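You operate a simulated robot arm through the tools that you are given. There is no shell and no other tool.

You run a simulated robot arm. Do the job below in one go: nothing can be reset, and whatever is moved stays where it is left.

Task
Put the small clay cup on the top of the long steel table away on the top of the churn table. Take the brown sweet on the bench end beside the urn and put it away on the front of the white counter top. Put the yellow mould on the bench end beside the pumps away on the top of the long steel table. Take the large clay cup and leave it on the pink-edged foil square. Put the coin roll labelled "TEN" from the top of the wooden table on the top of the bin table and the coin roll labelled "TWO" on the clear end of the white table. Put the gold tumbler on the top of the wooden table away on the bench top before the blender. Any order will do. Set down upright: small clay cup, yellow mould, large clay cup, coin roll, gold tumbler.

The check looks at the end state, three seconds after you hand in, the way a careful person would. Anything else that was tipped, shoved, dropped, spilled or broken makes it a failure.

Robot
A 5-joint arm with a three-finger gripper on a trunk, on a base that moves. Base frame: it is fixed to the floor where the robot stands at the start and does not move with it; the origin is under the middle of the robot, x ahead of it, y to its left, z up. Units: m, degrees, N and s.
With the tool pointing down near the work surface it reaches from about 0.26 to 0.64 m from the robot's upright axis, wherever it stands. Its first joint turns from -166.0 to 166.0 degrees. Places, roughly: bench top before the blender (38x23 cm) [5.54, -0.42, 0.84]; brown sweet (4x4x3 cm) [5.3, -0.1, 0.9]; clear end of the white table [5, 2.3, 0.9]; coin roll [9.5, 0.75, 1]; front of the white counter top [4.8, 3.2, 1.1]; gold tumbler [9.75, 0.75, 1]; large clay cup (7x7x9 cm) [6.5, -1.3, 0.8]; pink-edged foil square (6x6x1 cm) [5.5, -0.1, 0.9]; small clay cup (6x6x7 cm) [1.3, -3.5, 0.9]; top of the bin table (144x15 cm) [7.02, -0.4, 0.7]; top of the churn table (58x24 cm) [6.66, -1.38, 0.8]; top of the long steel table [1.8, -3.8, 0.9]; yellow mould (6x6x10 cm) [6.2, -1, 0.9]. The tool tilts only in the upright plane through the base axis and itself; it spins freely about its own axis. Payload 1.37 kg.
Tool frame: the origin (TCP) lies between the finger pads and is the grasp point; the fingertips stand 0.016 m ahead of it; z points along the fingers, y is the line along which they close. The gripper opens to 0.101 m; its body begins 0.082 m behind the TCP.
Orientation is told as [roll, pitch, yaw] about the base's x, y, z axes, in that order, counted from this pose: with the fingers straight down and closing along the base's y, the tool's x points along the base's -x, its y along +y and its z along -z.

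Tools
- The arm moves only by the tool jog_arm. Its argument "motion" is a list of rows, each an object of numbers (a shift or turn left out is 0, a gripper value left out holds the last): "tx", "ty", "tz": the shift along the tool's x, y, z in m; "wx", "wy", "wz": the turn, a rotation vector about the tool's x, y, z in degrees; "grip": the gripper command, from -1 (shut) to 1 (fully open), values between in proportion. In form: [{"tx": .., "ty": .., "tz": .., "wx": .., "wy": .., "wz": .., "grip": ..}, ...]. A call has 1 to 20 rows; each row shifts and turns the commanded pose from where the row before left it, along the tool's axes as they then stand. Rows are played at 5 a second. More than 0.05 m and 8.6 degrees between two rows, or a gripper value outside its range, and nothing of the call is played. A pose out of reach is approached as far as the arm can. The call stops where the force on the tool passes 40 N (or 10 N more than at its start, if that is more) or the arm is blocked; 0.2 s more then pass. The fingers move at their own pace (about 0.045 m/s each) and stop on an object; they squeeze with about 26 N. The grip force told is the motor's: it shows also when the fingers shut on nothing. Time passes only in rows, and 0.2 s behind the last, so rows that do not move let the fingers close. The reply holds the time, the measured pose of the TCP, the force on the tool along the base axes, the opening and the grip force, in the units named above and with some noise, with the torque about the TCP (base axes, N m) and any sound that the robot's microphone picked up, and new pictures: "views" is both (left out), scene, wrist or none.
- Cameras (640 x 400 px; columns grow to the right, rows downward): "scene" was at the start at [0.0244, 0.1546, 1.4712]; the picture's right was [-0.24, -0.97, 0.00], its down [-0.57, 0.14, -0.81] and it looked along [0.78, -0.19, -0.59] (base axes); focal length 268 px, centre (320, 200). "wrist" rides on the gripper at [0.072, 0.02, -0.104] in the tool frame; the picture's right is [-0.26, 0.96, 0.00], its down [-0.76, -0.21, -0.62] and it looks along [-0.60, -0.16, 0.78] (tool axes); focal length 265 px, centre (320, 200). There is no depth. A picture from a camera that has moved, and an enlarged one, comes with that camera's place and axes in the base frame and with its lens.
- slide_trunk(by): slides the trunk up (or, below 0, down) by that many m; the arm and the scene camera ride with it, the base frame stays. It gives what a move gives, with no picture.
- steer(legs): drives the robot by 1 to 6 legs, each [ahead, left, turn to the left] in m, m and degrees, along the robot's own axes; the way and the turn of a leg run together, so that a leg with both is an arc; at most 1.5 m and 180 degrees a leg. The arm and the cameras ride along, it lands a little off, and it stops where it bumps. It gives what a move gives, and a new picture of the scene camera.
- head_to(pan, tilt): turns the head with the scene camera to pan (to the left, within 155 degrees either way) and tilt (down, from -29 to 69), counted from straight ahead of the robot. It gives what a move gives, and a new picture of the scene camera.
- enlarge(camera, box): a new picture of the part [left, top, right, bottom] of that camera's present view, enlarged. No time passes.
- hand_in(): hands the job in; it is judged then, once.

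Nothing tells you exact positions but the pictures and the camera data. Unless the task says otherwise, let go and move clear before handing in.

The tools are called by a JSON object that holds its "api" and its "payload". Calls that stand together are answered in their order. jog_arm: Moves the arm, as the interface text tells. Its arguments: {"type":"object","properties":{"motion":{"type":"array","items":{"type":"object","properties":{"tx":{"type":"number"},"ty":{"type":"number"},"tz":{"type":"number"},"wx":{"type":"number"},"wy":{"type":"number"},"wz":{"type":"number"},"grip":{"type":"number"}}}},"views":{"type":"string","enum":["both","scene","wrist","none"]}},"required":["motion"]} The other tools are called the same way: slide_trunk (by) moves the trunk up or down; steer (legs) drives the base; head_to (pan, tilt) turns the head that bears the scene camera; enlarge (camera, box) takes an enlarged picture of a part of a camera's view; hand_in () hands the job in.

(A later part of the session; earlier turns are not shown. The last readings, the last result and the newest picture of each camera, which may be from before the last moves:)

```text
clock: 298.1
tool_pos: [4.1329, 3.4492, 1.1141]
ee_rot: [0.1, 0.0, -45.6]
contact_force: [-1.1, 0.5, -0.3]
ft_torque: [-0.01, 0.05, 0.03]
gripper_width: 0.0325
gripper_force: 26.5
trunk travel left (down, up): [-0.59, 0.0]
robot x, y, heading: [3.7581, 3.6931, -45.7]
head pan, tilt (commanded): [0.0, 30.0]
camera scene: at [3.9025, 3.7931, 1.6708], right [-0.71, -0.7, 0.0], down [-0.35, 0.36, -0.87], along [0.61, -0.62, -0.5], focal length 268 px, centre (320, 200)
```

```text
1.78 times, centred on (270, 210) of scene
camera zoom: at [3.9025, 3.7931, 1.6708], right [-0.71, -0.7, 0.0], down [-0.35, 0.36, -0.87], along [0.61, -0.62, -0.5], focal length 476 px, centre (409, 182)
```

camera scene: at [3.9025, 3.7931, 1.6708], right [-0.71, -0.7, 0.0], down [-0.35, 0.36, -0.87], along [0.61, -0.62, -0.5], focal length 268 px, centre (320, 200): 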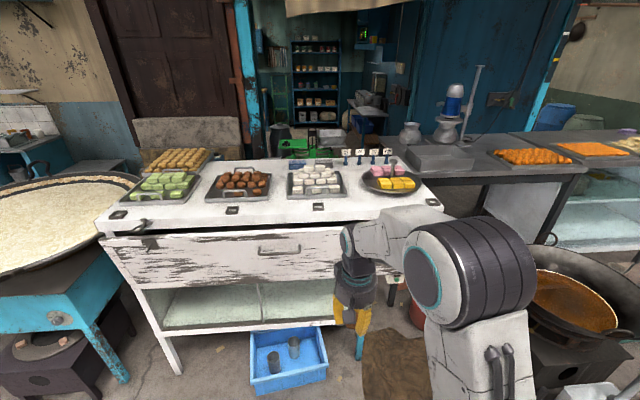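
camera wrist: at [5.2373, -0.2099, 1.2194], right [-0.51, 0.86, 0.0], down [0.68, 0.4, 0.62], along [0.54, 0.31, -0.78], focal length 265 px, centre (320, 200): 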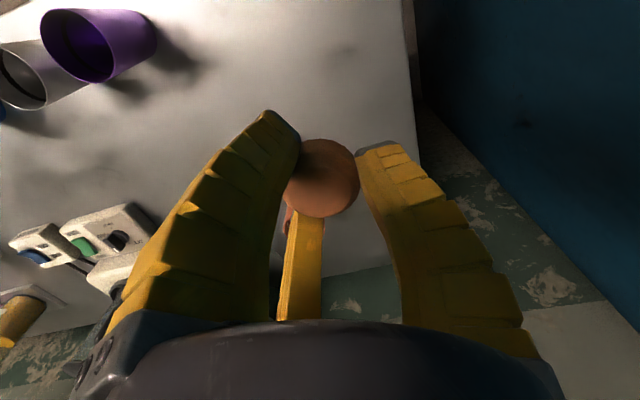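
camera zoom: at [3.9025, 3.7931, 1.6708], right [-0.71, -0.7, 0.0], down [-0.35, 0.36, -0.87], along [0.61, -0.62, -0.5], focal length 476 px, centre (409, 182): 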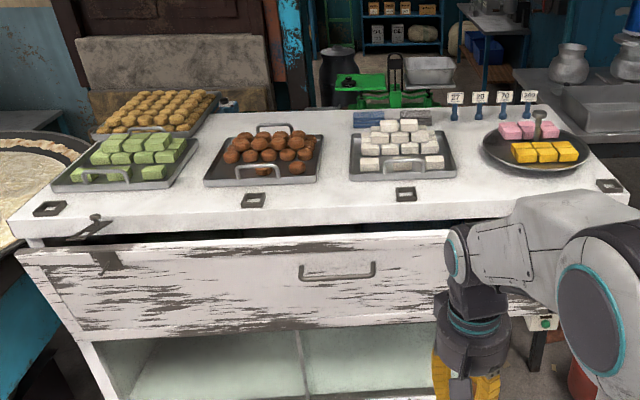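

Target spot: about (4.665, 3.265) on the front strip. I raise the sweet first, then drive to about 0.45 m from the counter edge.

{"api": "jog_arm", "payload": {"motion": [{"tz": -0.03}, {"tz": -0.04}, {"tz": -0.04}, {"tz": -0.03}], "views": "none"}}

{"api": "steer", "payload": {"legs": [[0.2, 0.34, 0], [0.18, 0, 0]]}}

{"api": "head_to", "payload": {"pan": 0, "tilt": 50}}

```text
clock: 299.1
tool_pos: [4.1344, 3.4496, 1.2534]
ee_rot: [0.0, 0.0, -45.6]
contact_force: [-0.1, 0.9, 0.6]
ft_torque: [0.0, -0.03, 0.01]
gripper_width: 0.0323
gripper_force: 26.0
trunk travel left (down, up): [-0.59, 0.0]
robot x, y, heading: [3.7566, 3.6884, -45.5]
head pan, tilt (commanded): [0.0, 30.0]
```

```text
clock: 302.6
tool_pos: [4.6401, 3.4126, 1.2519]
ee_rot: [0.1, 0.0, -45.9]
contact_force: [-0.2, -1.2, 0.3]
ft_torque: [0.02, 0.04, 0.01]
gripper_width: 0.0321
gripper_force: 26.1
trunk travel left (down, up): [-0.59, 0.0]
robot x, y, heading: [4.2636, 3.657, -45.6]
head pan, tilt (commanded): [0.0, 30.0]
camera scene: at [4.4105, 3.7568, 1.6707], right [-0.72, -0.7, 0.0], down [-0.35, 0.36, -0.87], along [0.6, -0.62, -0.5], focal length 268 px, centre (320, 200)
```

scene: 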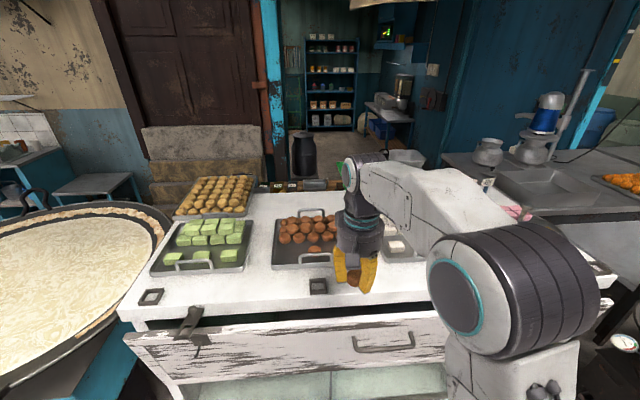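

```text
clock: 303.5
tool_pos: [4.6409, 3.4125, 1.2526]
ee_rot: [0.0, 0.0, -45.8]
contact_force: [-0.1, 0.1, -0.6]
ft_torque: [0.02, 0.02, 0.01]
gripper_width: 0.0318
gripper_force: 26.1
trunk travel left (down, up): [-0.59, 0.0]
robot x, y, heading: [4.2638, 3.6552, -45.8]
head pan, tilt (commanded): [0.0, 50.0]
camera scene: at [4.4002, 3.7674, 1.6412], right [-0.72, -0.7, 0.0], down [-0.53, 0.55, -0.64], along [0.45, -0.46, -0.77], focal length 268 px, centre (320, 200)
```

scene: 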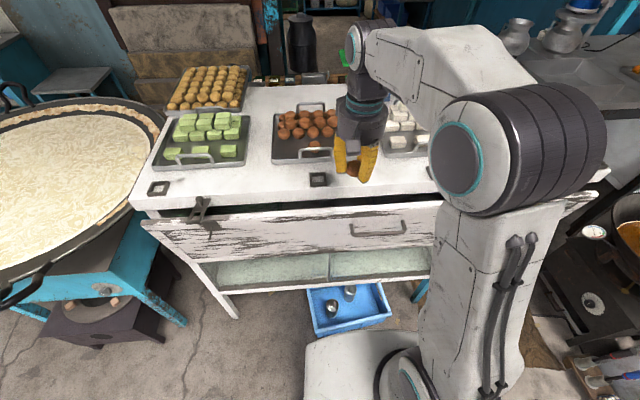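

I move the sweet over the target and lower it partway.

{"api": "jog_arm", "payload": {"motion": [{"tx": -0.0306, "ty": -0.0214}, {"tx": -0.0306, "ty": -0.0214}, {"tx": -0.0306, "ty": -0.0214}, {"tx": -0.0306, "ty": -0.0214}, {"tz": 0.03}, {"tz": 0.03}, {"tz": 0.03}], "views": "both"}}

{"api": "enlarge", "payload": {"camera": "scene", "box": [260, 80, 500, 240]}}

```text
clock: 305.1
tool_pos: [4.6638, 3.265, 1.1642]
ee_rot: [0.0, 0.0, -45.8]
contact_force: [0.3, 0.1, 0.0]
ft_torque: [-0.03, -0.03, 0.0]
gripper_width: 0.0328
gripper_force: 25.7
trunk travel left (down, up): [-0.59, 0.0]
robot x, y, heading: [4.2613, 3.6633, -46.0]
head pan, tilt (commanded): [0.0, 50.0]
camera scene: at [4.4002, 3.7674, 1.6412], right [-0.72, -0.7, 0.0], down [-0.53, 0.55, -0.64], along [0.45, -0.46, -0.77], focal length 268 px, centre (320, 200)
camera wrist: at [4.629, 3.331, 1.2689], right [0.88, 0.48, 0.0], down [0.38, -0.69, 0.62], along [0.3, -0.54, -0.78], focal length 265 px, centre (320, 200)
```

scene: 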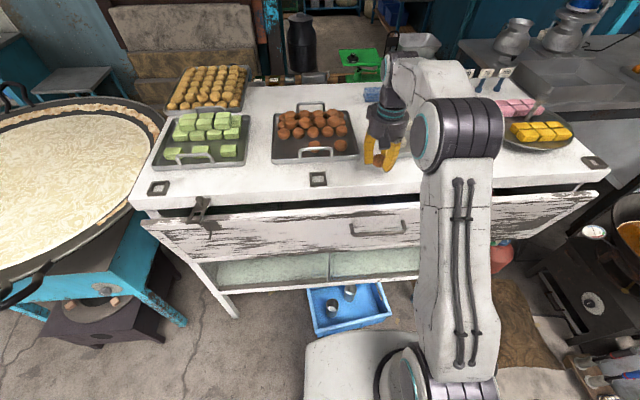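
wrist: 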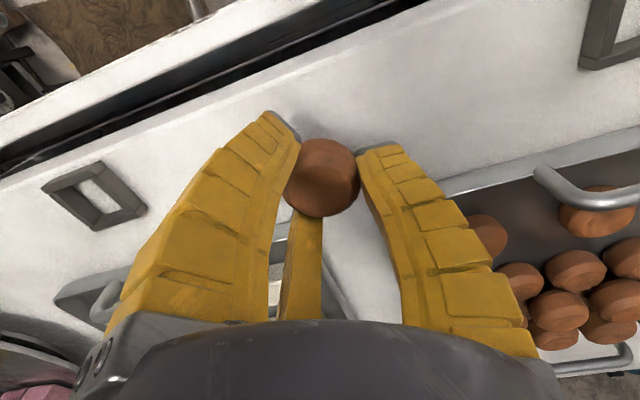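

```text
2.50 times, centred on (380, 160) of scene
camera zoom: at [4.4002, 3.7674, 1.6412], right [-0.72, -0.7, 0.0], down [-0.53, 0.55, -0.64], along [0.45, -0.46, -0.77], focal length 669 px, centre (170, 300)
```

zoom: 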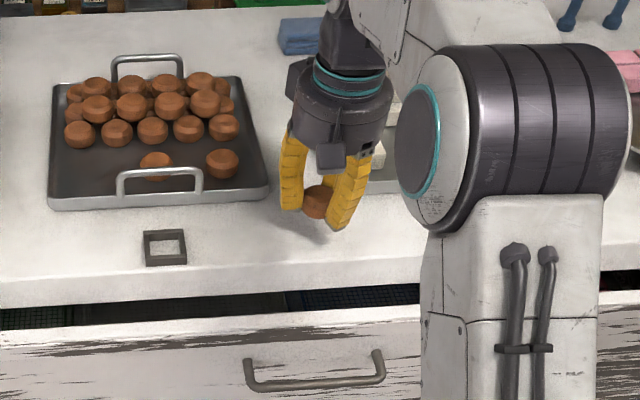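

{"api": "jog_arm", "payload": {"motion": [{"tz": 0.02}, {"tz": 0.01}, {}], "views": "none"}}

{"api": "jog_arm", "payload": {"motion": [{"tz": 0.005}, {}], "views": "none"}}

{"api": "jog_arm", "payload": {"motion": [{"tz": 0.004}, {}], "views": "scene"}}

{"api": "enlarge", "payload": {"camera": "scene", "box": [320, 100, 440, 200]}}

```text
clock: 305.9
tool_pos: [4.6637, 3.2648, 1.1336]
ee_rot: [0.0, 0.1, -45.8]
contact_force: [0.6, -0.2, -0.3]
ft_torque: [-0.01, 0.01, 0.04]
gripper_width: 0.0322
gripper_force: 26.0
trunk travel left (down, up): [-0.59, 0.0]
robot x, y, heading: [4.2645, 3.6571, -45.7]
head pan, tilt (commanded): [0.0, 50.0]
```

```text
clock: 306.5
tool_pos: [4.6638, 3.2655, 1.1287]
ee_rot: [0.0, 0.0, -45.7]
contact_force: [0.4, 0.9, -0.4]
ft_torque: [-0.01, 0.0, -0.04]
gripper_width: 0.0323
gripper_force: 25.9
trunk travel left (down, up): [-0.59, 0.0]
robot x, y, heading: [4.2619, 3.6602, -45.9]
head pan, tilt (commanded): [0.0, 50.0]
```

```text
clock: 307.1
tool_pos: [4.6638, 3.266, 1.1261]
ee_rot: [0.0, -0.2, -45.8]
contact_force: [3.7, 0.9, 12.1]
ft_torque: [0.03, 0.01, 0.01]
gripper_width: 0.0345
gripper_force: 25.7
trunk travel left (down, up): [-0.59, 0.0]
robot x, y, heading: [4.2626, 3.6539, -45.5]
head pan, tilt (commanded): [0.0, 50.0]
camera scene: at [4.3997, 3.7684, 1.6413], right [-0.72, -0.7, 0.0], down [-0.53, 0.55, -0.64], along [0.45, -0.46, -0.77], focal length 268 px, centre (320, 200)
```

scene: 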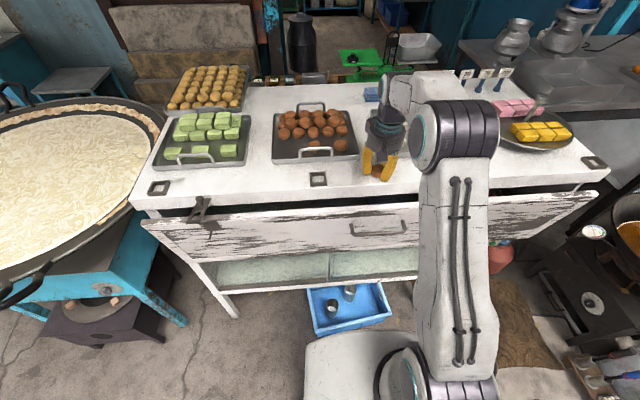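

```text
4.00 times, centred on (380, 150) of scene
camera zoom: at [4.3997, 3.7684, 1.6413], right [-0.72, -0.7, 0.0], down [-0.53, 0.55, -0.64], along [0.45, -0.46, -0.77], focal length 1070 px, centre (80, 400)
```

zoom: 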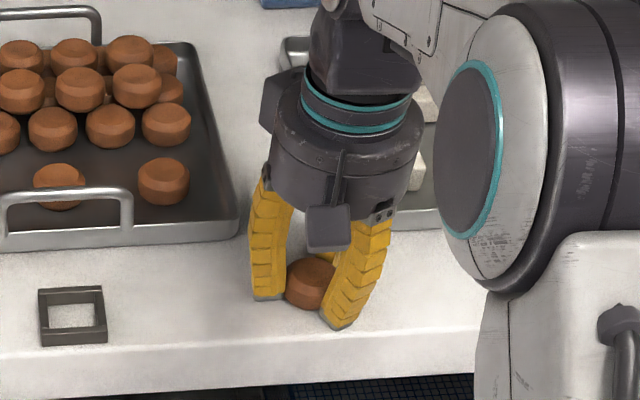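

Contact. I ease off, open modestly and rise.

{"api": "jog_arm", "payload": {"motion": [{"tz": -0.001}, {"grip": -0.1}, {"grip": 0.2}, {"grip": 0.3}, {"tz": -0.02}, {"tz": -0.03}, {"tz": -0.03}, {"tz": -0.03}, {"tz": -0.03}], "views": "both"}}

{"api": "enlarge", "payload": {"camera": "scene", "box": [260, 80, 500, 240]}}

```text
clock: 309.1
tool_pos: [4.664, 3.2662, 1.2649]
ee_rot: [0.0, 0.0, -45.9]
contact_force: [-0.2, 1.0, 0.5]
ft_torque: [0.02, 0.03, 0.01]
gripper_width: 0.0684
gripper_force: 2.1
trunk travel left (down, up): [-0.59, 0.0]
robot x, y, heading: [4.2611, 3.6599, -45.6]
head pan, tilt (commanded): [0.0, 50.0]
camera scene: at [4.4002, 3.7674, 1.6411], right [-0.72, -0.7, 0.0], down [-0.53, 0.55, -0.64], along [0.45, -0.46, -0.77], focal length 268 px, centre (320, 200)
camera wrist: at [4.628, 3.3322, 1.3699], right [0.88, 0.48, 0.0], down [0.38, -0.69, 0.62], along [0.3, -0.54, -0.78], focal length 265 px, centre (320, 200)
```

scene: 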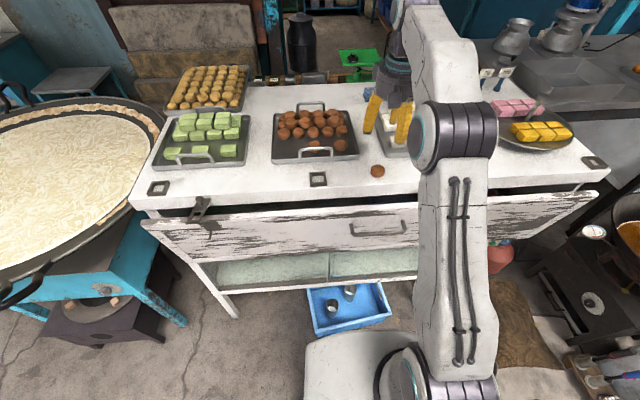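
wrist: 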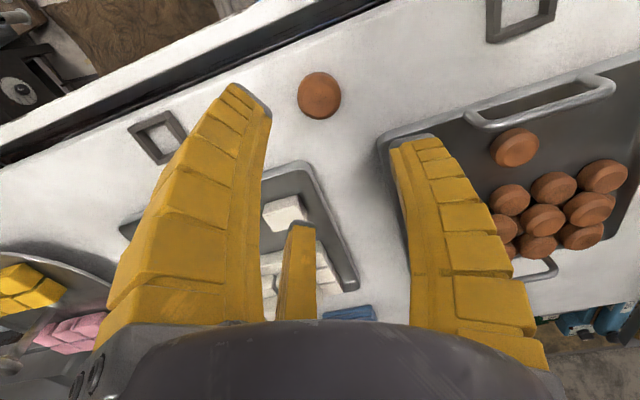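

```text
2.50 times, centred on (380, 160) of scene
camera zoom: at [4.4002, 3.7674, 1.6411], right [-0.72, -0.7, 0.0], down [-0.53, 0.55, -0.64], along [0.45, -0.46, -0.77], focal length 669 px, centre (170, 300)
```

zoom: 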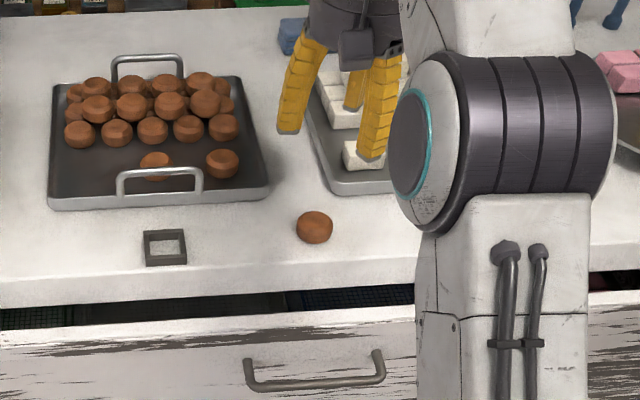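

The sweet sits on the front strip. I retract the arm and drive back down the street toward the bench room for the yellow mould.

{"api": "jog_arm", "payload": {"motion": [{"tz": -0.03}, {"tx": 0.035, "grip": 1}, {"tx": 0.035}, {"tx": 0.035}, {"tx": 0.035}], "views": "none"}}

{"api": "steer", "payload": {"legs": [[-0.15, 0, 0], [-0.262, -0.938, 0], [-0.055, -1.203, 0], [0.3, -1.4, 0], [0.575, -0.7, 0]]}}

```text
clock: 310.3
tool_pos: [4.5656, 3.3659, 1.2919]
ee_rot: [-0.1, 0.0, -45.8]
contact_force: [-0.1, -1.1, 0.1]
ft_torque: [-0.02, -0.02, -0.01]
gripper_width: 0.1006
gripper_force: 0.0
trunk travel left (down, up): [-0.59, 0.0]
robot x, y, heading: [4.2608, 3.6542, -45.6]
head pan, tilt (commanded): [0.0, 50.0]
```

```text
clock: 333.1
tool_pos: [1.7406, 0.1391, 1.2923]
ee_rot: [0.0, -0.1, -45.9]
contact_force: [-0.3, -0.1, 0.1]
ft_torque: [0.03, 0.0, 0.01]
gripper_width: 0.1007
gripper_force: 0.0
trunk travel left (down, up): [-0.59, 0.0]
robot x, y, heading: [1.4367, 0.4343, -45.8]
head pan, tilt (commanded): [0.0, 50.0]
camera scene: at [1.5735, 0.5424, 1.6412], right [-0.72, -0.7, 0.0], down [-0.53, 0.55, -0.64], along [0.45, -0.46, -0.77], focal length 268 px, centre (320, 200)
```

scene: 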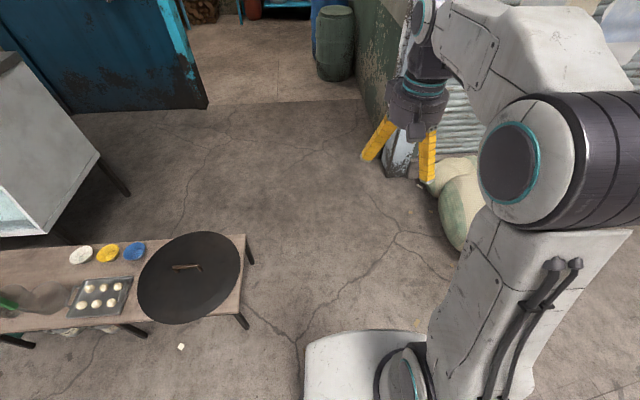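

{"api": "steer", "payload": {"legs": [[0.67, -0.15, 0], [0.68, 0.31, 0], [0.9, 0.24, 0], [1.05, 0.44, 0]]}}

{"api": "steer", "payload": {"legs": [[1.05, 0.58, 0], [0, 0, 92]]}}

{"api": "head_to", "payload": {"pan": -10, "tilt": 35}}

```text
clock: 350.7
tool_pos: [4.6518, -1.7081, 1.2934]
ee_rot: [0.0, 0.0, -48.0]
contact_force: [0.9, -0.7, 0.9]
ft_torque: [0.01, 0.0, -0.01]
gripper_width: 0.1005
gripper_force: 0.0
trunk travel left (down, up): [-0.59, 0.0]
robot x, y, heading: [4.3617, -1.4037, -48.0]
head pan, tilt (commanded): [0.0, 50.0]
camera scene: at [4.5008, -1.3004, 1.6412], right [-0.74, -0.67, 0.0], down [-0.51, 0.57, -0.64], along [0.43, -0.48, -0.77], focal length 268 px, centre (320, 200)
```

scene: 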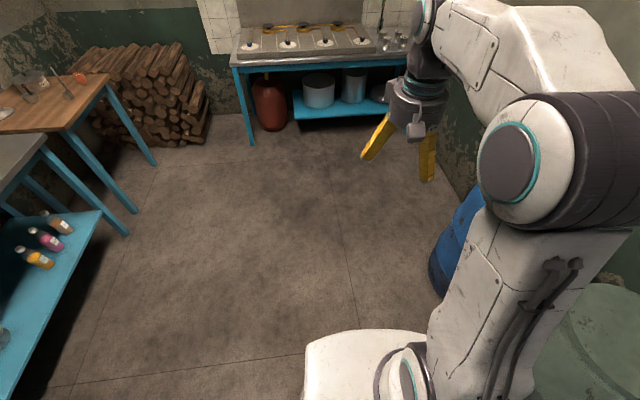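

```text
clock: 360.6
tool_pos: [5.7783, -1.5075, 1.2931]
ee_rot: [0.1, 0.0, 42.4]
contact_force: [0.1, 0.1, 0.6]
ft_torque: [0.02, 0.0, -0.03]
gripper_width: 0.1001
gripper_force: 0.1
trunk travel left (down, up): [-0.59, 0.0]
robot x, y, heading: [5.4812, -1.8076, 42.5]
head pan, tilt (commanded): [0.0, 50.0]
camera scene: at [5.3712, -1.6628, 1.6412], right [0.68, -0.74, 0.0], down [-0.57, -0.52, -0.64], along [0.47, 0.43, -0.77], focal length 268 px, centre (320, 200)
```

scene: 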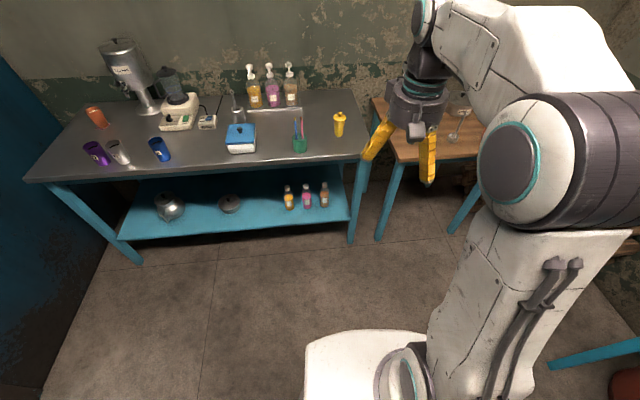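

```text
clock: 361.4
tool_pos: [5.7792, -1.5082, 1.2924]
ee_rot: [0.1, 0.0, 42.3]
contact_force: [-0.3, 0.9, 1.0]
ft_torque: [0.02, 0.04, 0.03]
gripper_width: 0.1008
gripper_force: 0.1
trunk travel left (down, up): [-0.59, 0.0]
robot x, y, heading: [5.4787, -1.8066, 42.4]
head pan, tilt (commanded): [-10.0, 35.0]
camera scene: at [5.3887, -1.6675, 1.6628], right [0.54, -0.84, 0.0], down [-0.48, -0.31, -0.82], along [0.69, 0.44, -0.57], focal length 268 px, centre (320, 200)
```

scene: 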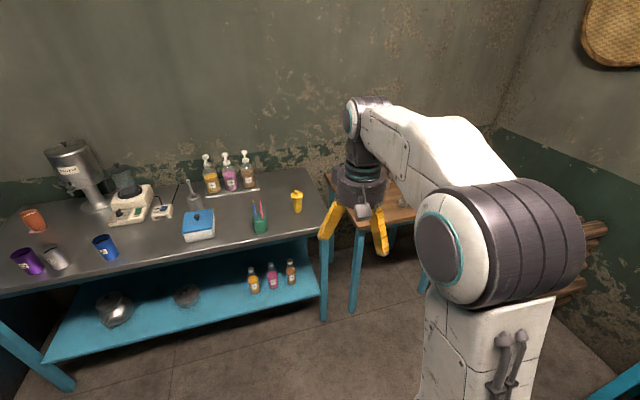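

The yellow mould is at about (6.222, -1.008). I drive up to the bench in front of it.

{"api": "steer", "payload": {"legs": [[0.54, 0.05, 3]]}}

{"api": "head_to", "payload": {"pan": 0, "tilt": 45}}

{"api": "enlarge", "payload": {"camera": "scene", "box": [240, 80, 480, 260]}}

```text
clock: 364.4
tool_pos: [6.1154, -1.0898, 1.2919]
ee_rot: [0.1, 0.0, 45.0]
contact_force: [-0.1, 0.6, 0.3]
ft_torque: [-0.03, 0.01, 0.04]
gripper_width: 0.1007
gripper_force: 0.0
trunk travel left (down, up): [-0.59, 0.0]
robot x, y, heading: [5.8261, -1.395, 45.0]
head pan, tilt (commanded): [-10.0, 35.0]
camera scene: at [5.7325, -1.2666, 1.6629], right [0.57, -0.82, 0.0], down [-0.47, -0.33, -0.82], along [0.67, 0.47, -0.57], focal length 268 px, centre (320, 200)
```

scene: 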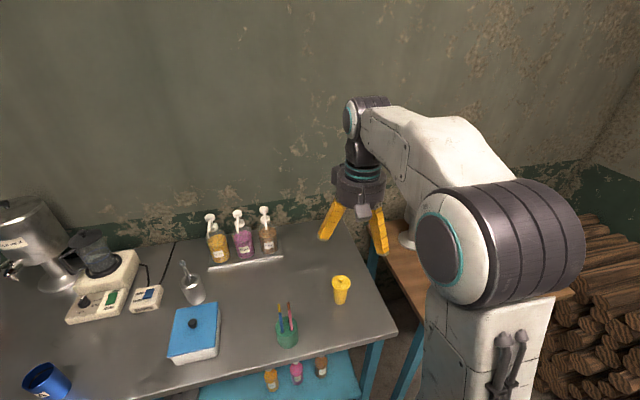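

```text
clock: 365.2
tool_pos: [6.1144, -1.0903, 1.2931]
ee_rot: [0.0, 0.0, 44.9]
contact_force: [1.1, -0.2, 0.3]
ft_torque: [-0.01, -0.03, -0.01]
gripper_width: 0.101
gripper_force: 0.0
trunk travel left (down, up): [-0.59, 0.0]
robot x, y, heading: [5.8257, -1.3969, 45.3]
head pan, tilt (commanded): [0.0, 45.0]
camera scene: at [5.7174, -1.2602, 1.6481], right [0.71, -0.71, 0.0], down [-0.5, -0.5, -0.71], along [0.5, 0.5, -0.71], focal length 268 px, centre (320, 200)
```

scene: 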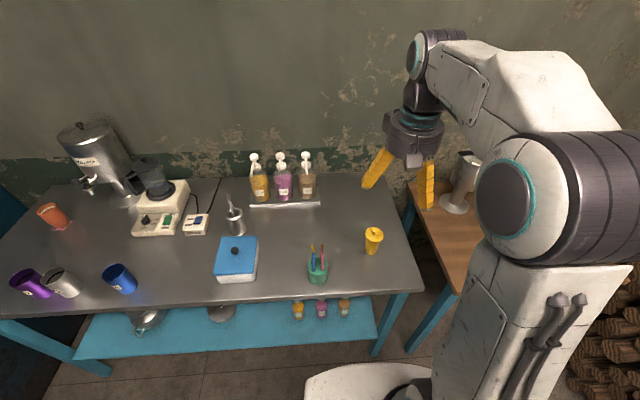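

```text
2.22 times, centred on (360, 170) of scene
camera zoom: at [5.7174, -1.2602, 1.6481], right [0.71, -0.71, 0.0], down [-0.5, -0.5, -0.71], along [0.5, 0.5, -0.71], focal length 594 px, centre (231, 267)
```

zoom: 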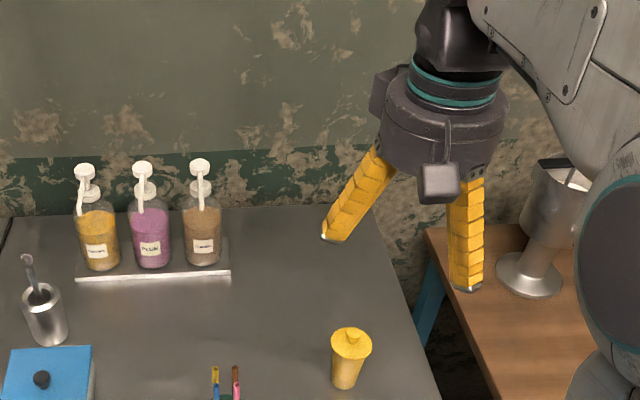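

The mould is a tapered, lidded piece at (6.23, -1.002). I lower first, then move over it.

{"api": "jog_arm", "payload": {"motion": [{"tz": 0.04}, {"tz": 0.04}, {"tz": 0.04}, {"tz": 0.04}, {"tz": 0.03}, {"tx": -0.0359, "ty": -0.0048}, {"tx": -0.0359, "ty": -0.0048}, {"tx": -0.0359, "ty": -0.0048}, {"tx": -0.0359, "ty": -0.0048}, {"tz": 0.03}, {"tz": 0.03}, {}], "views": "both"}}

```text
clock: 367.8
tool_pos: [6.231, -1.0024, 1.0384]
ee_rot: [0.0, 0.0, 45.0]
contact_force: [0.1, -0.1, 0.4]
ft_torque: [-0.01, -0.02, 0.01]
gripper_width: 0.1004
gripper_force: 0.1
trunk travel left (down, up): [-0.59, 0.0]
robot x, y, heading: [5.8281, -1.3999, 45.1]
head pan, tilt (commanded): [0.0, 45.0]
camera scene: at [5.7172, -1.2604, 1.6481], right [0.71, -0.71, 0.0], down [-0.5, -0.5, -0.71], along [0.5, 0.5, -0.71], focal length 268 px, centre (320, 200)
camera wrist: at [6.1664, -1.0396, 1.1436], right [-0.5, 0.87, 0.0], down [0.68, 0.39, 0.62], along [0.54, 0.31, -0.78], focal length 265 px, centre (320, 200)
```

scene: 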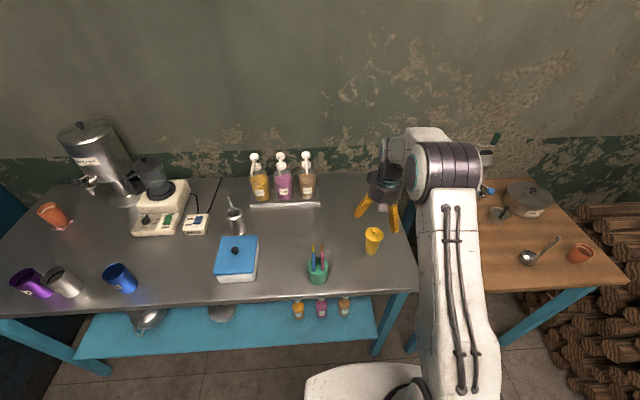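
wrist: 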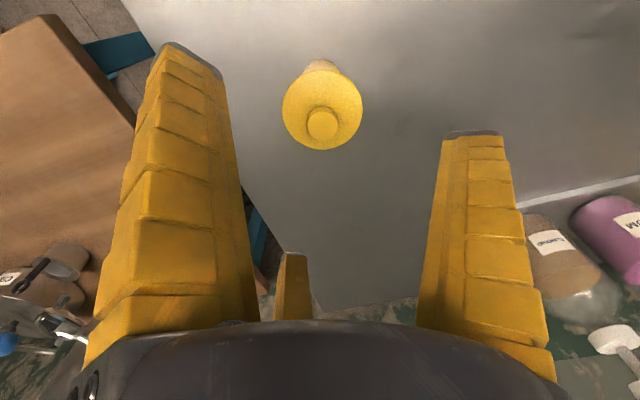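

{"api": "jog_arm", "payload": {"motion": [{"tz": 0.03, "tx": -0.001}, {"tz": 0.03}, {"tz": 0.03}, {"tz": 0.03}, {"tz": 0.018}, {"grip": -1}, {"grip": -1}, {"grip": -1}, {"grip": -1}, {"grip": -1}, {"grip": -1}], "views": "both"}}

{"api": "enlarge", "payload": {"camera": "scene", "box": [330, 150, 450, 270]}}

```text
clock: 370.2
tool_pos: [6.2304, -1.0013, 0.9034]
ee_rot: [0.0, -0.1, 45.0]
contact_force: [-0.6, -1.0, 0.2]
ft_torque: [0.0, 0.03, 0.01]
gripper_width: 0.0472
gripper_force: 25.8
trunk travel left (down, up): [-0.59, 0.0]
robot x, y, heading: [5.8239, -1.4004, 45.0]
head pan, tilt (commanded): [0.0, 45.0]
camera scene: at [5.7175, -1.26, 1.6481], right [0.71, -0.71, 0.0], down [-0.5, -0.5, -0.71], along [0.5, 0.5, -0.71], focal length 268 px, centre (320, 200)
camera wrist: at [6.1659, -1.0385, 1.008], right [-0.5, 0.87, 0.0], down [0.68, 0.39, 0.62], along [0.54, 0.31, -0.78], focal length 265 px, centre (320, 200)
```

scene: 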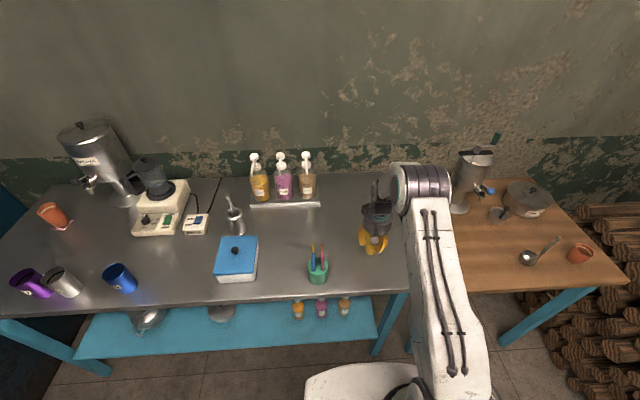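
wrist: 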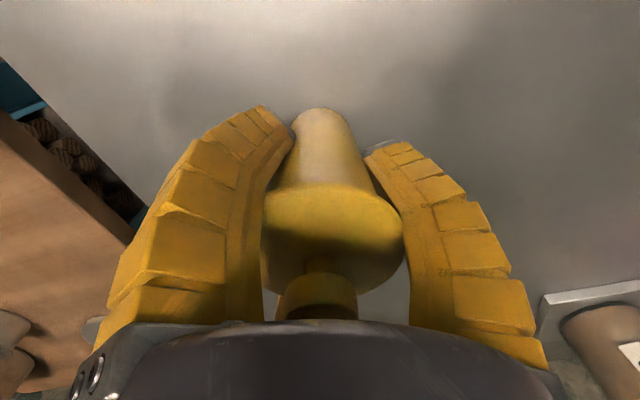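

```text
3.33 times, centred on (390, 210) of scene
camera zoom: at [5.7175, -1.26, 1.6481], right [0.71, -0.71, 0.0], down [-0.5, -0.5, -0.71], along [0.5, 0.5, -0.71], focal length 892 px, centre (87, 167)
```

zoom: 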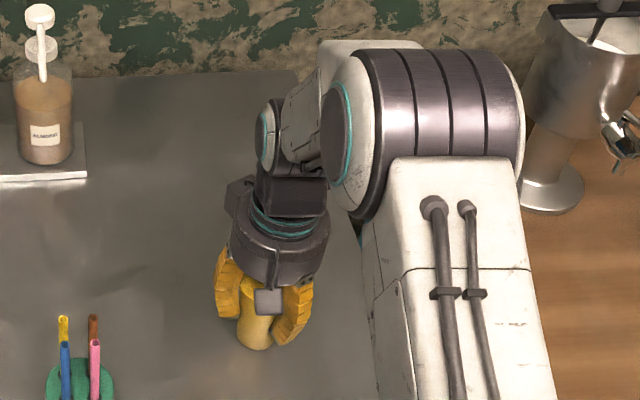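

The mould is held. I lift it and draw back.

{"api": "jog_arm", "payload": {"motion": [{"tz": -0.01}, {"tz": -0.02}, {"tz": -0.03}, {"tz": -0.03}, {"tz": -0.03}, {"tz": -0.03}, {"tz": -0.03}, {"tz": -0.03}, {"tz": -0.03}, {"tx": 0.035}, {"tx": 0.035}, {"tx": 0.035}, {"tx": 0.035}], "views": "both"}}

```text
clock: 373.0
tool_pos: [6.1322, -1.0997, 1.1448]
ee_rot: [0.0, -0.1, 45.0]
contact_force: [-0.3, -0.3, -1.2]
ft_torque: [0.0, 0.0, -0.01]
gripper_width: 0.0465
gripper_force: 26.4
trunk travel left (down, up): [-0.59, 0.0]
robot x, y, heading: [5.8264, -1.3999, 45.0]
head pan, tilt (commanded): [0.0, 45.0]
camera scene: at [5.7166, -1.2609, 1.6481], right [0.71, -0.71, 0.0], down [-0.5, -0.5, -0.71], along [0.5, 0.5, -0.71], focal length 268 px, centre (320, 200)
camera wrist: at [6.0673, -1.1369, 1.249], right [-0.5, 0.87, 0.0], down [0.68, 0.39, 0.62], along [0.54, 0.31, -0.78], focal length 265 px, centre (320, 200)
```

scene: 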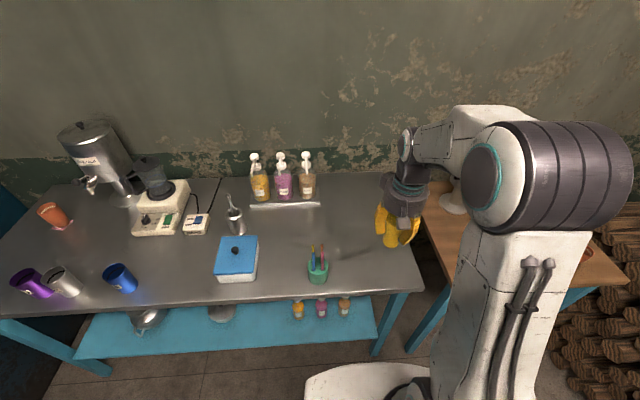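
wrist: 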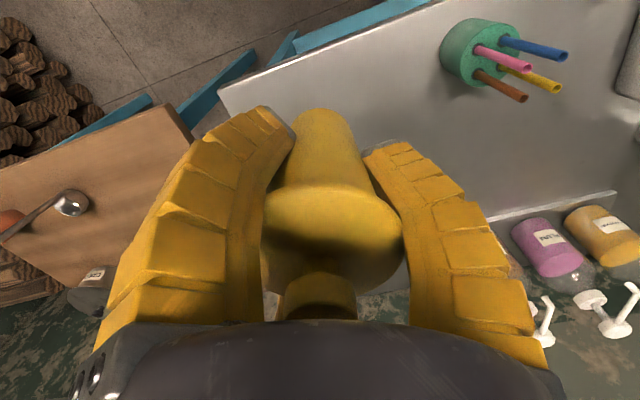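

{"api": "steer", "payload": {"legs": [[-0.45, 0, 0], [-0.5586, 1.079, 0], [-0.46, 1.167, 0]]}}

```text
clock: 387.4
tool_pos: [3.5143, -0.5229, 1.1459]
ee_rot: [0.1, 0.1, 43.9]
contact_force: [-0.1, -0.7, -1.7]
ft_torque: [0.02, 0.0, 0.01]
gripper_width: 0.0463
gripper_force: 26.2
trunk travel left (down, up): [-0.59, 0.0]
robot x, y, heading: [3.2064, -0.8167, 43.8]
head pan, tilt (commanded): [0.0, 45.0]
camera scene: at [3.0958, -0.676, 1.6481], right [0.69, -0.72, 0.0], down [-0.51, -0.49, -0.71], along [0.51, 0.49, -0.71], focal length 268 px, centre (320, 200)
```

scene: 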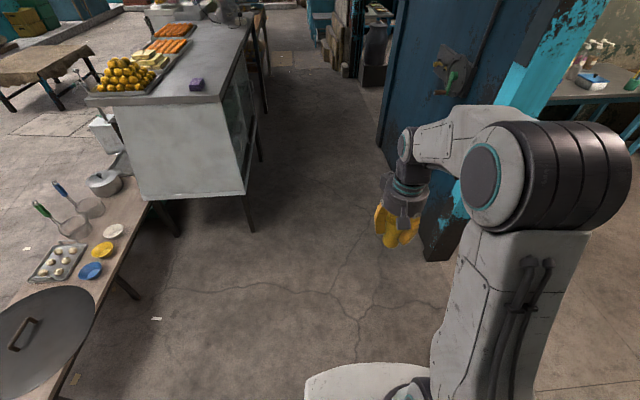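

{"api": "steer", "payload": {"legs": [[-0.235, 0.775, 0], [-0.32, 0.75, 0], [-0.865, 0.76, 0], [-1.0, 0.615, 0]]}}

```text
clock: 406.6
tool_pos: [-0.2287, -0.0728, 1.1441]
ee_rot: [0.0, 0.0, 44.3]
contact_force: [-0.3, 0.2, -0.7]
ft_torque: [0.02, -0.01, 0.01]
gripper_width: 0.0454
gripper_force: 25.9
trunk travel left (down, up): [-0.59, 0.0]
robot x, y, heading: [-0.542, -0.3684, 44.5]
head pan, tilt (commanded): [0.0, 45.0]
camera scene: at [-0.6466, -0.2278, 1.6481], right [0.7, -0.72, 0.0], down [-0.51, -0.49, -0.71], along [0.51, 0.49, -0.71], focal length 268 px, centre (320, 200)
```

scene: 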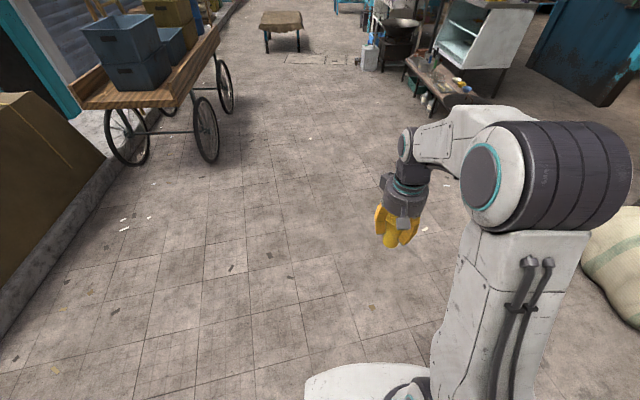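

The grip width creeps slightly on the tapered mould, so I go on without delay into the shop.

{"api": "steer", "payload": {"legs": [[-1.06, -0.964, 0], [-0.932, -0.977, 0]]}}

```text
clock: 420.1
tool_pos: [-0.3619, -2.8551, 1.1429]
ee_rot: [0.0, 0.1, 40.3]
contact_force: [0.6, 0.5, -0.8]
ft_torque: [0.04, -0.01, -0.01]
gripper_width: 0.0457
gripper_force: 25.9
trunk travel left (down, up): [-0.59, 0.0]
robot x, y, heading: [-0.6906, -3.126, 40.2]
head pan, tilt (commanded): [0.0, 45.0]
camera scene: at [-0.7881, -2.9821, 1.6481], right [0.65, -0.76, 0.0], down [-0.54, -0.46, -0.71], along [0.54, 0.46, -0.71], focal length 268 px, centre (320, 200)
```

scene: 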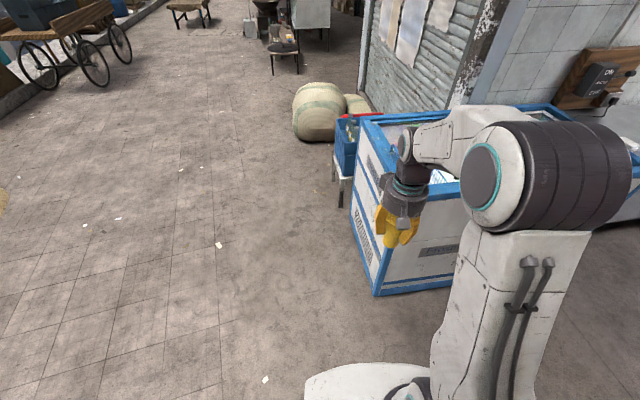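

{"api": "steer", "payload": {"legs": [[0.124, -0.922, 0], [0.165, -0.859, 0], [0, 0, 10]]}}

{"api": "head_to", "payload": {"pan": 0, "tilt": 35}}

```text
clock: 429.7
tool_pos: [0.9244, -3.9702, 1.1435]
ee_rot: [0.1, 0.0, 49.4]
contact_force: [-0.5, -1.2, -1.4]
ft_torque: [-0.01, -0.05, -0.02]
gripper_width: 0.0454
gripper_force: 25.9
trunk travel left (down, up): [-0.59, 0.0]
robot x, y, heading: [0.6406, -4.2899, 49.5]
head pan, tilt (commanded): [0.0, 45.0]
camera scene: at [0.5225, -4.1622, 1.6481], right [0.76, -0.65, 0.0], down [-0.46, -0.54, -0.71], along [0.46, 0.54, -0.71], focal length 268 px, centre (320, 200)
```

scene: 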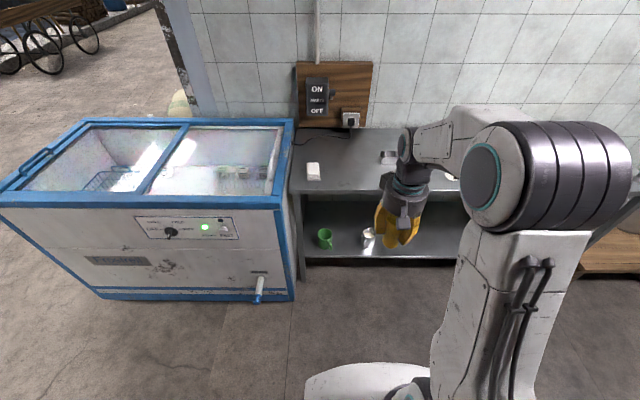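

```text
clock: 430.4
tool_pos: [0.9245, -3.9695, 1.1444]
ee_rot: [0.1, -0.1, 49.4]
contact_force: [0.4, 0.1, -1.8]
ft_torque: [0.0, -0.03, -0.02]
gripper_width: 0.0454
gripper_force: 26.2
trunk travel left (down, up): [-0.59, 0.0]
robot x, y, heading: [0.6439, -4.2906, 49.6]
head pan, tilt (commanded): [0.0, 35.0]
camera scene: at [0.5272, -4.1571, 1.6629], right [0.76, -0.65, 0.0], down [-0.37, -0.44, -0.82], along [0.53, 0.62, -0.57], focal length 268 px, centre (320, 200)
```

scene: 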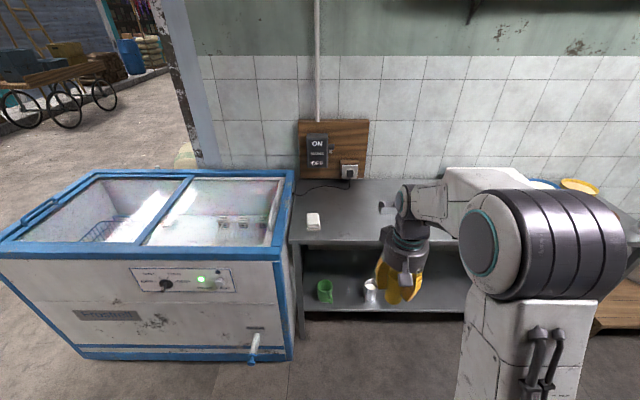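

{"api": "steer", "payload": {"legs": [[0.45, -0.06, 0]]}}

{"api": "head_to", "payload": {"pan": 5, "tilt": 50}}

{"api": "enlarge", "payload": {"camera": "scene", "box": [220, 60, 540, 260]}}

```text
clock: 433.1
tool_pos: [1.2569, -3.6684, 1.1435]
ee_rot: [0.1, 0.0, 49.8]
contact_force: [-0.1, 0.4, -1.5]
ft_torque: [0.03, 0.0, 0.01]
gripper_width: 0.0456
gripper_force: 26.2
trunk travel left (down, up): [-0.59, 0.0]
robot x, y, heading: [0.9786, -3.995, 49.8]
head pan, tilt (commanded): [0.0, 35.0]
camera scene: at [0.8608, -3.8573, 1.6629], right [0.76, -0.65, 0.0], down [-0.37, -0.44, -0.82], along [0.53, 0.63, -0.57], focal length 268 px, centre (320, 200)
```

scene: 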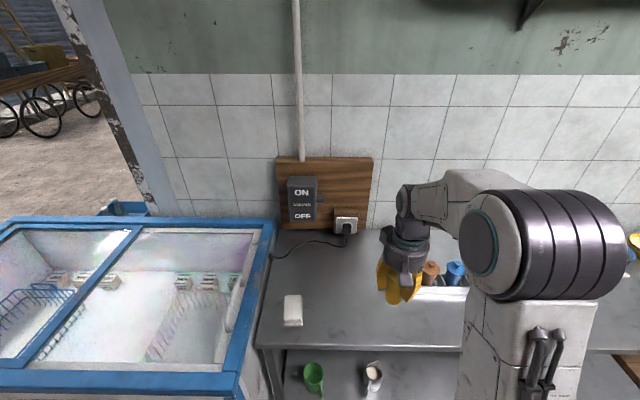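

```text
clock: 433.9
tool_pos: [1.2554, -3.6684, 1.1443]
ee_rot: [0.0, 0.0, 49.8]
contact_force: [-0.2, -0.1, -1.7]
ft_torque: [-0.02, -0.02, 0.01]
gripper_width: 0.0456
gripper_force: 25.5
trunk travel left (down, up): [-0.59, 0.0]
robot x, y, heading: [0.9809, -3.9926, 49.8]
head pan, tilt (commanded): [5.0, 50.0]
camera scene: at [0.8478, -3.8622, 1.6412], right [0.82, -0.58, 0.0], down [-0.44, -0.63, -0.64], along [0.37, 0.53, -0.77], focal length 268 px, centre (320, 200)
```

scene: 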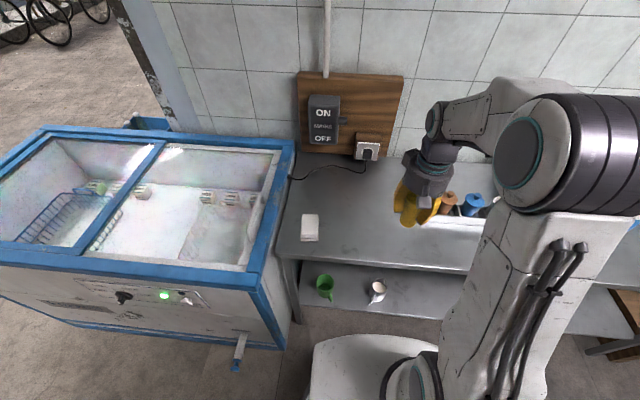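

```text
2.00 times, centred on (380, 160) of scene
camera zoom: at [0.8478, -3.8622, 1.6412], right [0.82, -0.58, 0.0], down [-0.44, -0.63, -0.64], along [0.37, 0.53, -0.77], focal length 535 px, centre (200, 280)
```

zoom: 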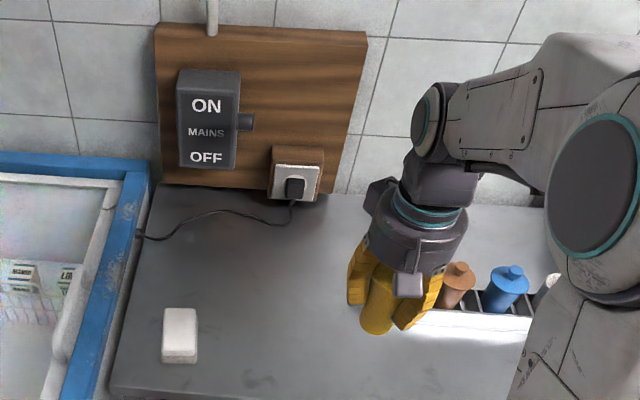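

The old cup spot is free. I move the mould over (1.29, -3.52) and lower most of the way.

{"api": "jog_arm", "payload": {"motion": [{"tx": -0.0338, "ty": 0.0174}, {"tx": -0.0338, "ty": 0.0174}, {"tx": -0.0338, "ty": 0.0174}, {"tx": -0.0338, "ty": 0.0174}, {"tz": 0.035}, {"tz": 0.035}, {"tz": 0.035}, {"tz": 0.035}, {"tz": 0.035}, {"tz": 0.025}, {}], "views": "both"}}

{"api": "enlarge", "payload": {"camera": "scene", "box": [290, 130, 450, 250]}}

```text
clock: 436.3
tool_pos: [1.2902, -3.5176, 0.9413]
ee_rot: [-0.1, 0.0, 49.7]
contact_force: [0.3, -0.5, -1.8]
ft_torque: [0.02, -0.01, -0.04]
gripper_width: 0.0454
gripper_force: 26.1
trunk travel left (down, up): [-0.59, 0.0]
robot x, y, heading: [0.9796, -3.994, 49.9]
head pan, tilt (commanded): [5.0, 50.0]
camera scene: at [0.8477, -3.8623, 1.6412], right [0.82, -0.58, 0.0], down [-0.44, -0.63, -0.64], along [0.37, 0.53, -0.77], focal length 268 px, centre (320, 200)
camera wrist: at [1.2291, -3.5592, 1.046], right [-0.57, 0.82, 0.0], down [0.65, 0.44, 0.62], along [0.51, 0.35, -0.78], focal length 265 px, centre (320, 200)
```

scene: 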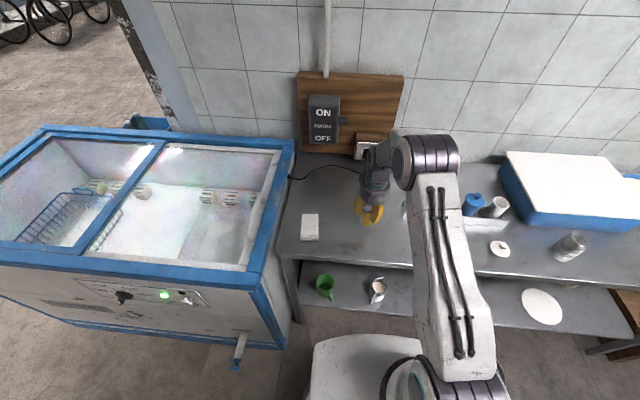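
wrist: 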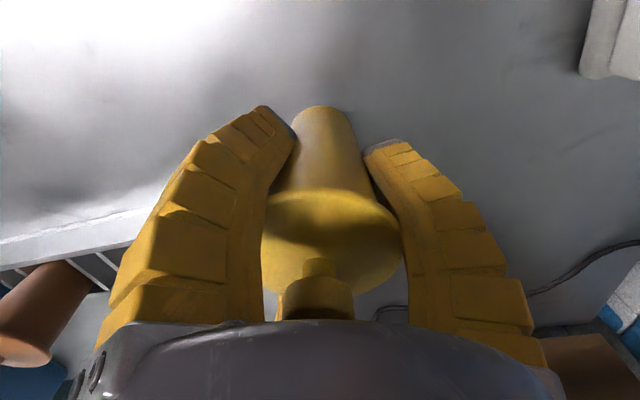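

```text
3.33 times, centred on (370, 190) of scene
camera zoom: at [0.8477, -3.8623, 1.6412], right [0.82, -0.58, 0.0], down [-0.44, -0.63, -0.64], along [0.37, 0.53, -0.77], focal length 892 px, centre (153, 233)
```

zoom: 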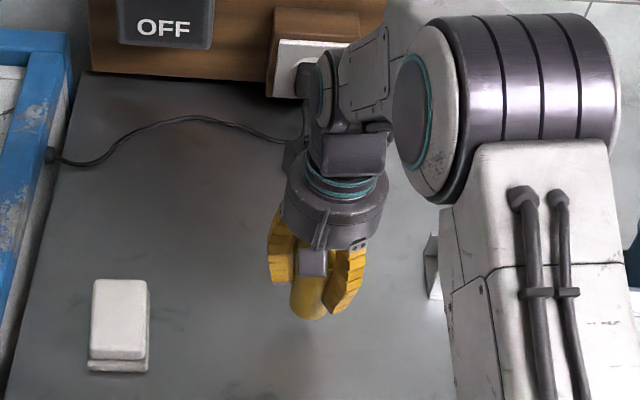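

{"api": "jog_arm", "payload": {"motion": [{"tz": 0.01}, {"tz": 0.006}, {}], "views": "none"}}

{"api": "jog_arm", "payload": {"motion": [{"tz": 0.004}, {}], "views": "none"}}

{"api": "jog_arm", "payload": {"motion": [{"tz": 0.003}, {}], "views": "none"}}

{"api": "jog_arm", "payload": {"motion": [{"tz": 0.003}, {}], "views": "none"}}

```text
clock: 437.1
tool_pos: [1.2895, -3.5187, 0.9256]
ee_rot: [0.1, 0.0, 49.8]
contact_force: [0.2, -0.1, -1.7]
ft_torque: [-0.03, -0.03, 0.0]
gripper_width: 0.0453
gripper_force: 25.6
trunk travel left (down, up): [-0.59, 0.0]
robot x, y, heading: [0.9757, -3.9967, 50.0]
head pan, tilt (commanded): [5.0, 50.0]
```

```text
clock: 437.7
tool_pos: [1.2884, -3.5184, 0.9232]
ee_rot: [0.0, 0.0, 49.9]
contact_force: [0.9, -0.3, -1.8]
ft_torque: [0.02, 0.03, 0.05]
gripper_width: 0.0456
gripper_force: 25.6
trunk travel left (down, up): [-0.59, 0.0]
robot x, y, heading: [0.9773, -3.9925, 49.5]
head pan, tilt (commanded): [5.0, 50.0]
```

```text
clock: 438.3
tool_pos: [1.2916, -3.5177, 0.9204]
ee_rot: [0.0, 0.0, 49.8]
contact_force: [-0.6, -1.0, -2.0]
ft_torque: [0.03, -0.02, 0.0]
gripper_width: 0.0455
gripper_force: 25.9
trunk travel left (down, up): [-0.59, 0.0]
robot x, y, heading: [0.974, -3.9925, 49.8]
head pan, tilt (commanded): [5.0, 50.0]
```

```text
clock: 438.9
tool_pos: [1.2895, -3.5183, 0.9174]
ee_rot: [0.0, 0.0, 49.8]
contact_force: [-0.3, -0.2, -1.7]
ft_torque: [0.02, 0.0, 0.0]
gripper_width: 0.0451
gripper_force: 25.9
trunk travel left (down, up): [-0.59, 0.0]
robot x, y, heading: [0.9744, -3.9942, 49.9]
head pan, tilt (commanded): [5.0, 50.0]
```

{"api": "jog_arm", "payload": {"motion": [{"tz": 0.003}, {}], "views": "none"}}

{"api": "jog_arm", "payload": {"motion": [{"tz": 0.003}, {}], "views": "none"}}

{"api": "jog_arm", "payload": {"motion": [{"tz": 0.003}, {}], "views": "scene"}}

{"api": "enlarge", "payload": {"camera": "scene", "box": [320, 150, 420, 240]}}

```text
clock: 439.5
tool_pos: [1.2883, -3.5198, 0.9157]
ee_rot: [0.0, -0.1, 49.7]
contact_force: [-0.7, 0.8, 4.7]
ft_torque: [0.1, -0.03, 0.02]
gripper_width: 0.0455
gripper_force: 25.6
trunk travel left (down, up): [-0.59, 0.0]
robot x, y, heading: [0.9768, -3.9968, 49.8]
head pan, tilt (commanded): [5.0, 50.0]
```

```text
clock: 440.1
tool_pos: [1.2882, -3.521, 0.9129]
ee_rot: [-0.1, -0.4, 49.8]
contact_force: [-4.9, 0.8, 19.7]
ft_torque: [0.07, -0.13, -0.02]
gripper_width: 0.0461
gripper_force: 25.7
trunk travel left (down, up): [-0.59, 0.0]
robot x, y, heading: [0.9803, -3.9971, 49.7]
head pan, tilt (commanded): [5.0, 50.0]
```

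```text
clock: 440.7
tool_pos: [1.2891, -3.5214, 0.9099]
ee_rot: [0.0, -0.1, 49.8]
contact_force: [-6.9, 0.8, 22.8]
ft_torque: [-0.03, 0.27, -0.01]
gripper_width: 0.0462
gripper_force: 25.9
trunk travel left (down, up): [-0.59, 0.0]
robot x, y, heading: [0.9772, -3.9937, 49.8]
head pan, tilt (commanded): [5.0, 50.0]
camera scene: at [0.8451, -3.8643, 1.6412], right [0.82, -0.58, 0.0], down [-0.44, -0.63, -0.64], along [0.37, 0.53, -0.76], focal length 268 px, centre (320, 200)
```

scene: 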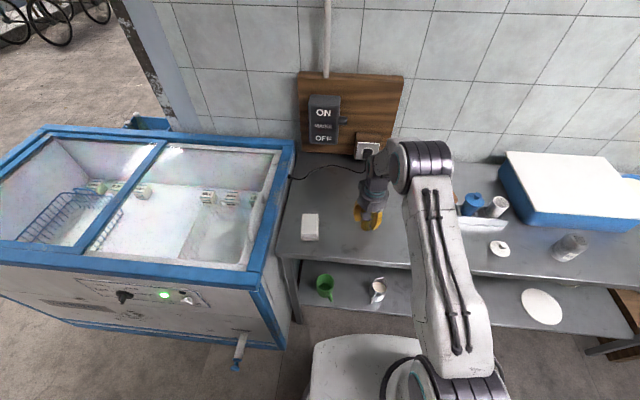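

```text
4.44 times, centred on (370, 195) of scene
camera zoom: at [0.8451, -3.8643, 1.6412], right [0.82, -0.58, 0.0], down [-0.44, -0.63, -0.64], along [0.37, 0.53, -0.76], focal length 1189 px, centre (98, 222)
```

zoom: 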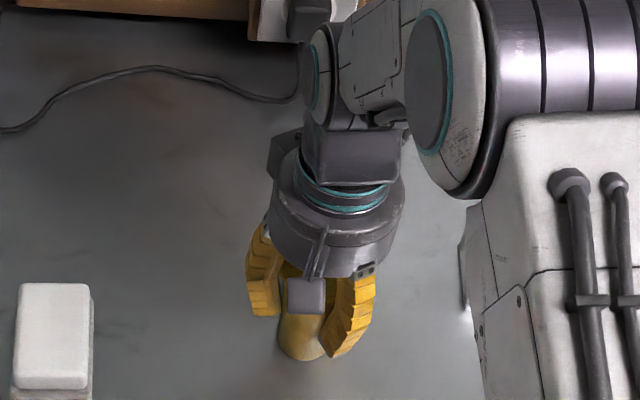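

{"api": "jog_arm", "payload": {"motion": [{"tz": -0.003}, {}], "views": "wrist"}}

```text
clock: 441.3
tool_pos: [1.2906, -3.5206, 0.9101]
ee_rot: [0.1, 0.2, 49.7]
contact_force: [-0.7, -0.4, 1.6]
ft_torque: [0.05, 0.01, -0.01]
gripper_width: 0.0461
gripper_force: 26.3
trunk travel left (down, up): [-0.59, 0.0]
robot x, y, heading: [0.9765, -3.9907, 49.7]
head pan, tilt (commanded): [5.0, 50.0]
camera wrist: at [1.2288, -3.5629, 1.0147], right [-0.56, 0.83, 0.0], down [0.65, 0.44, 0.62], along [0.51, 0.35, -0.79], focal length 265 px, centre (320, 200)
```

wrist: 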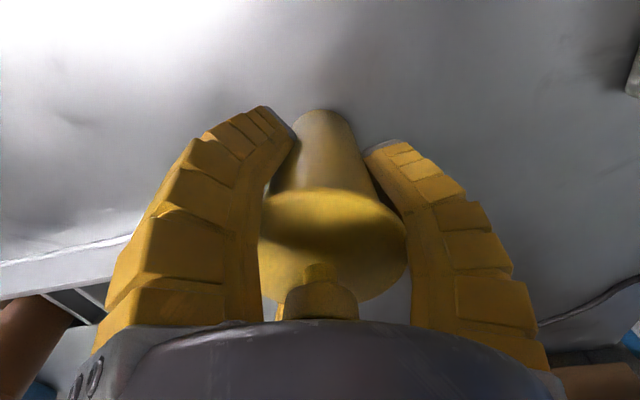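

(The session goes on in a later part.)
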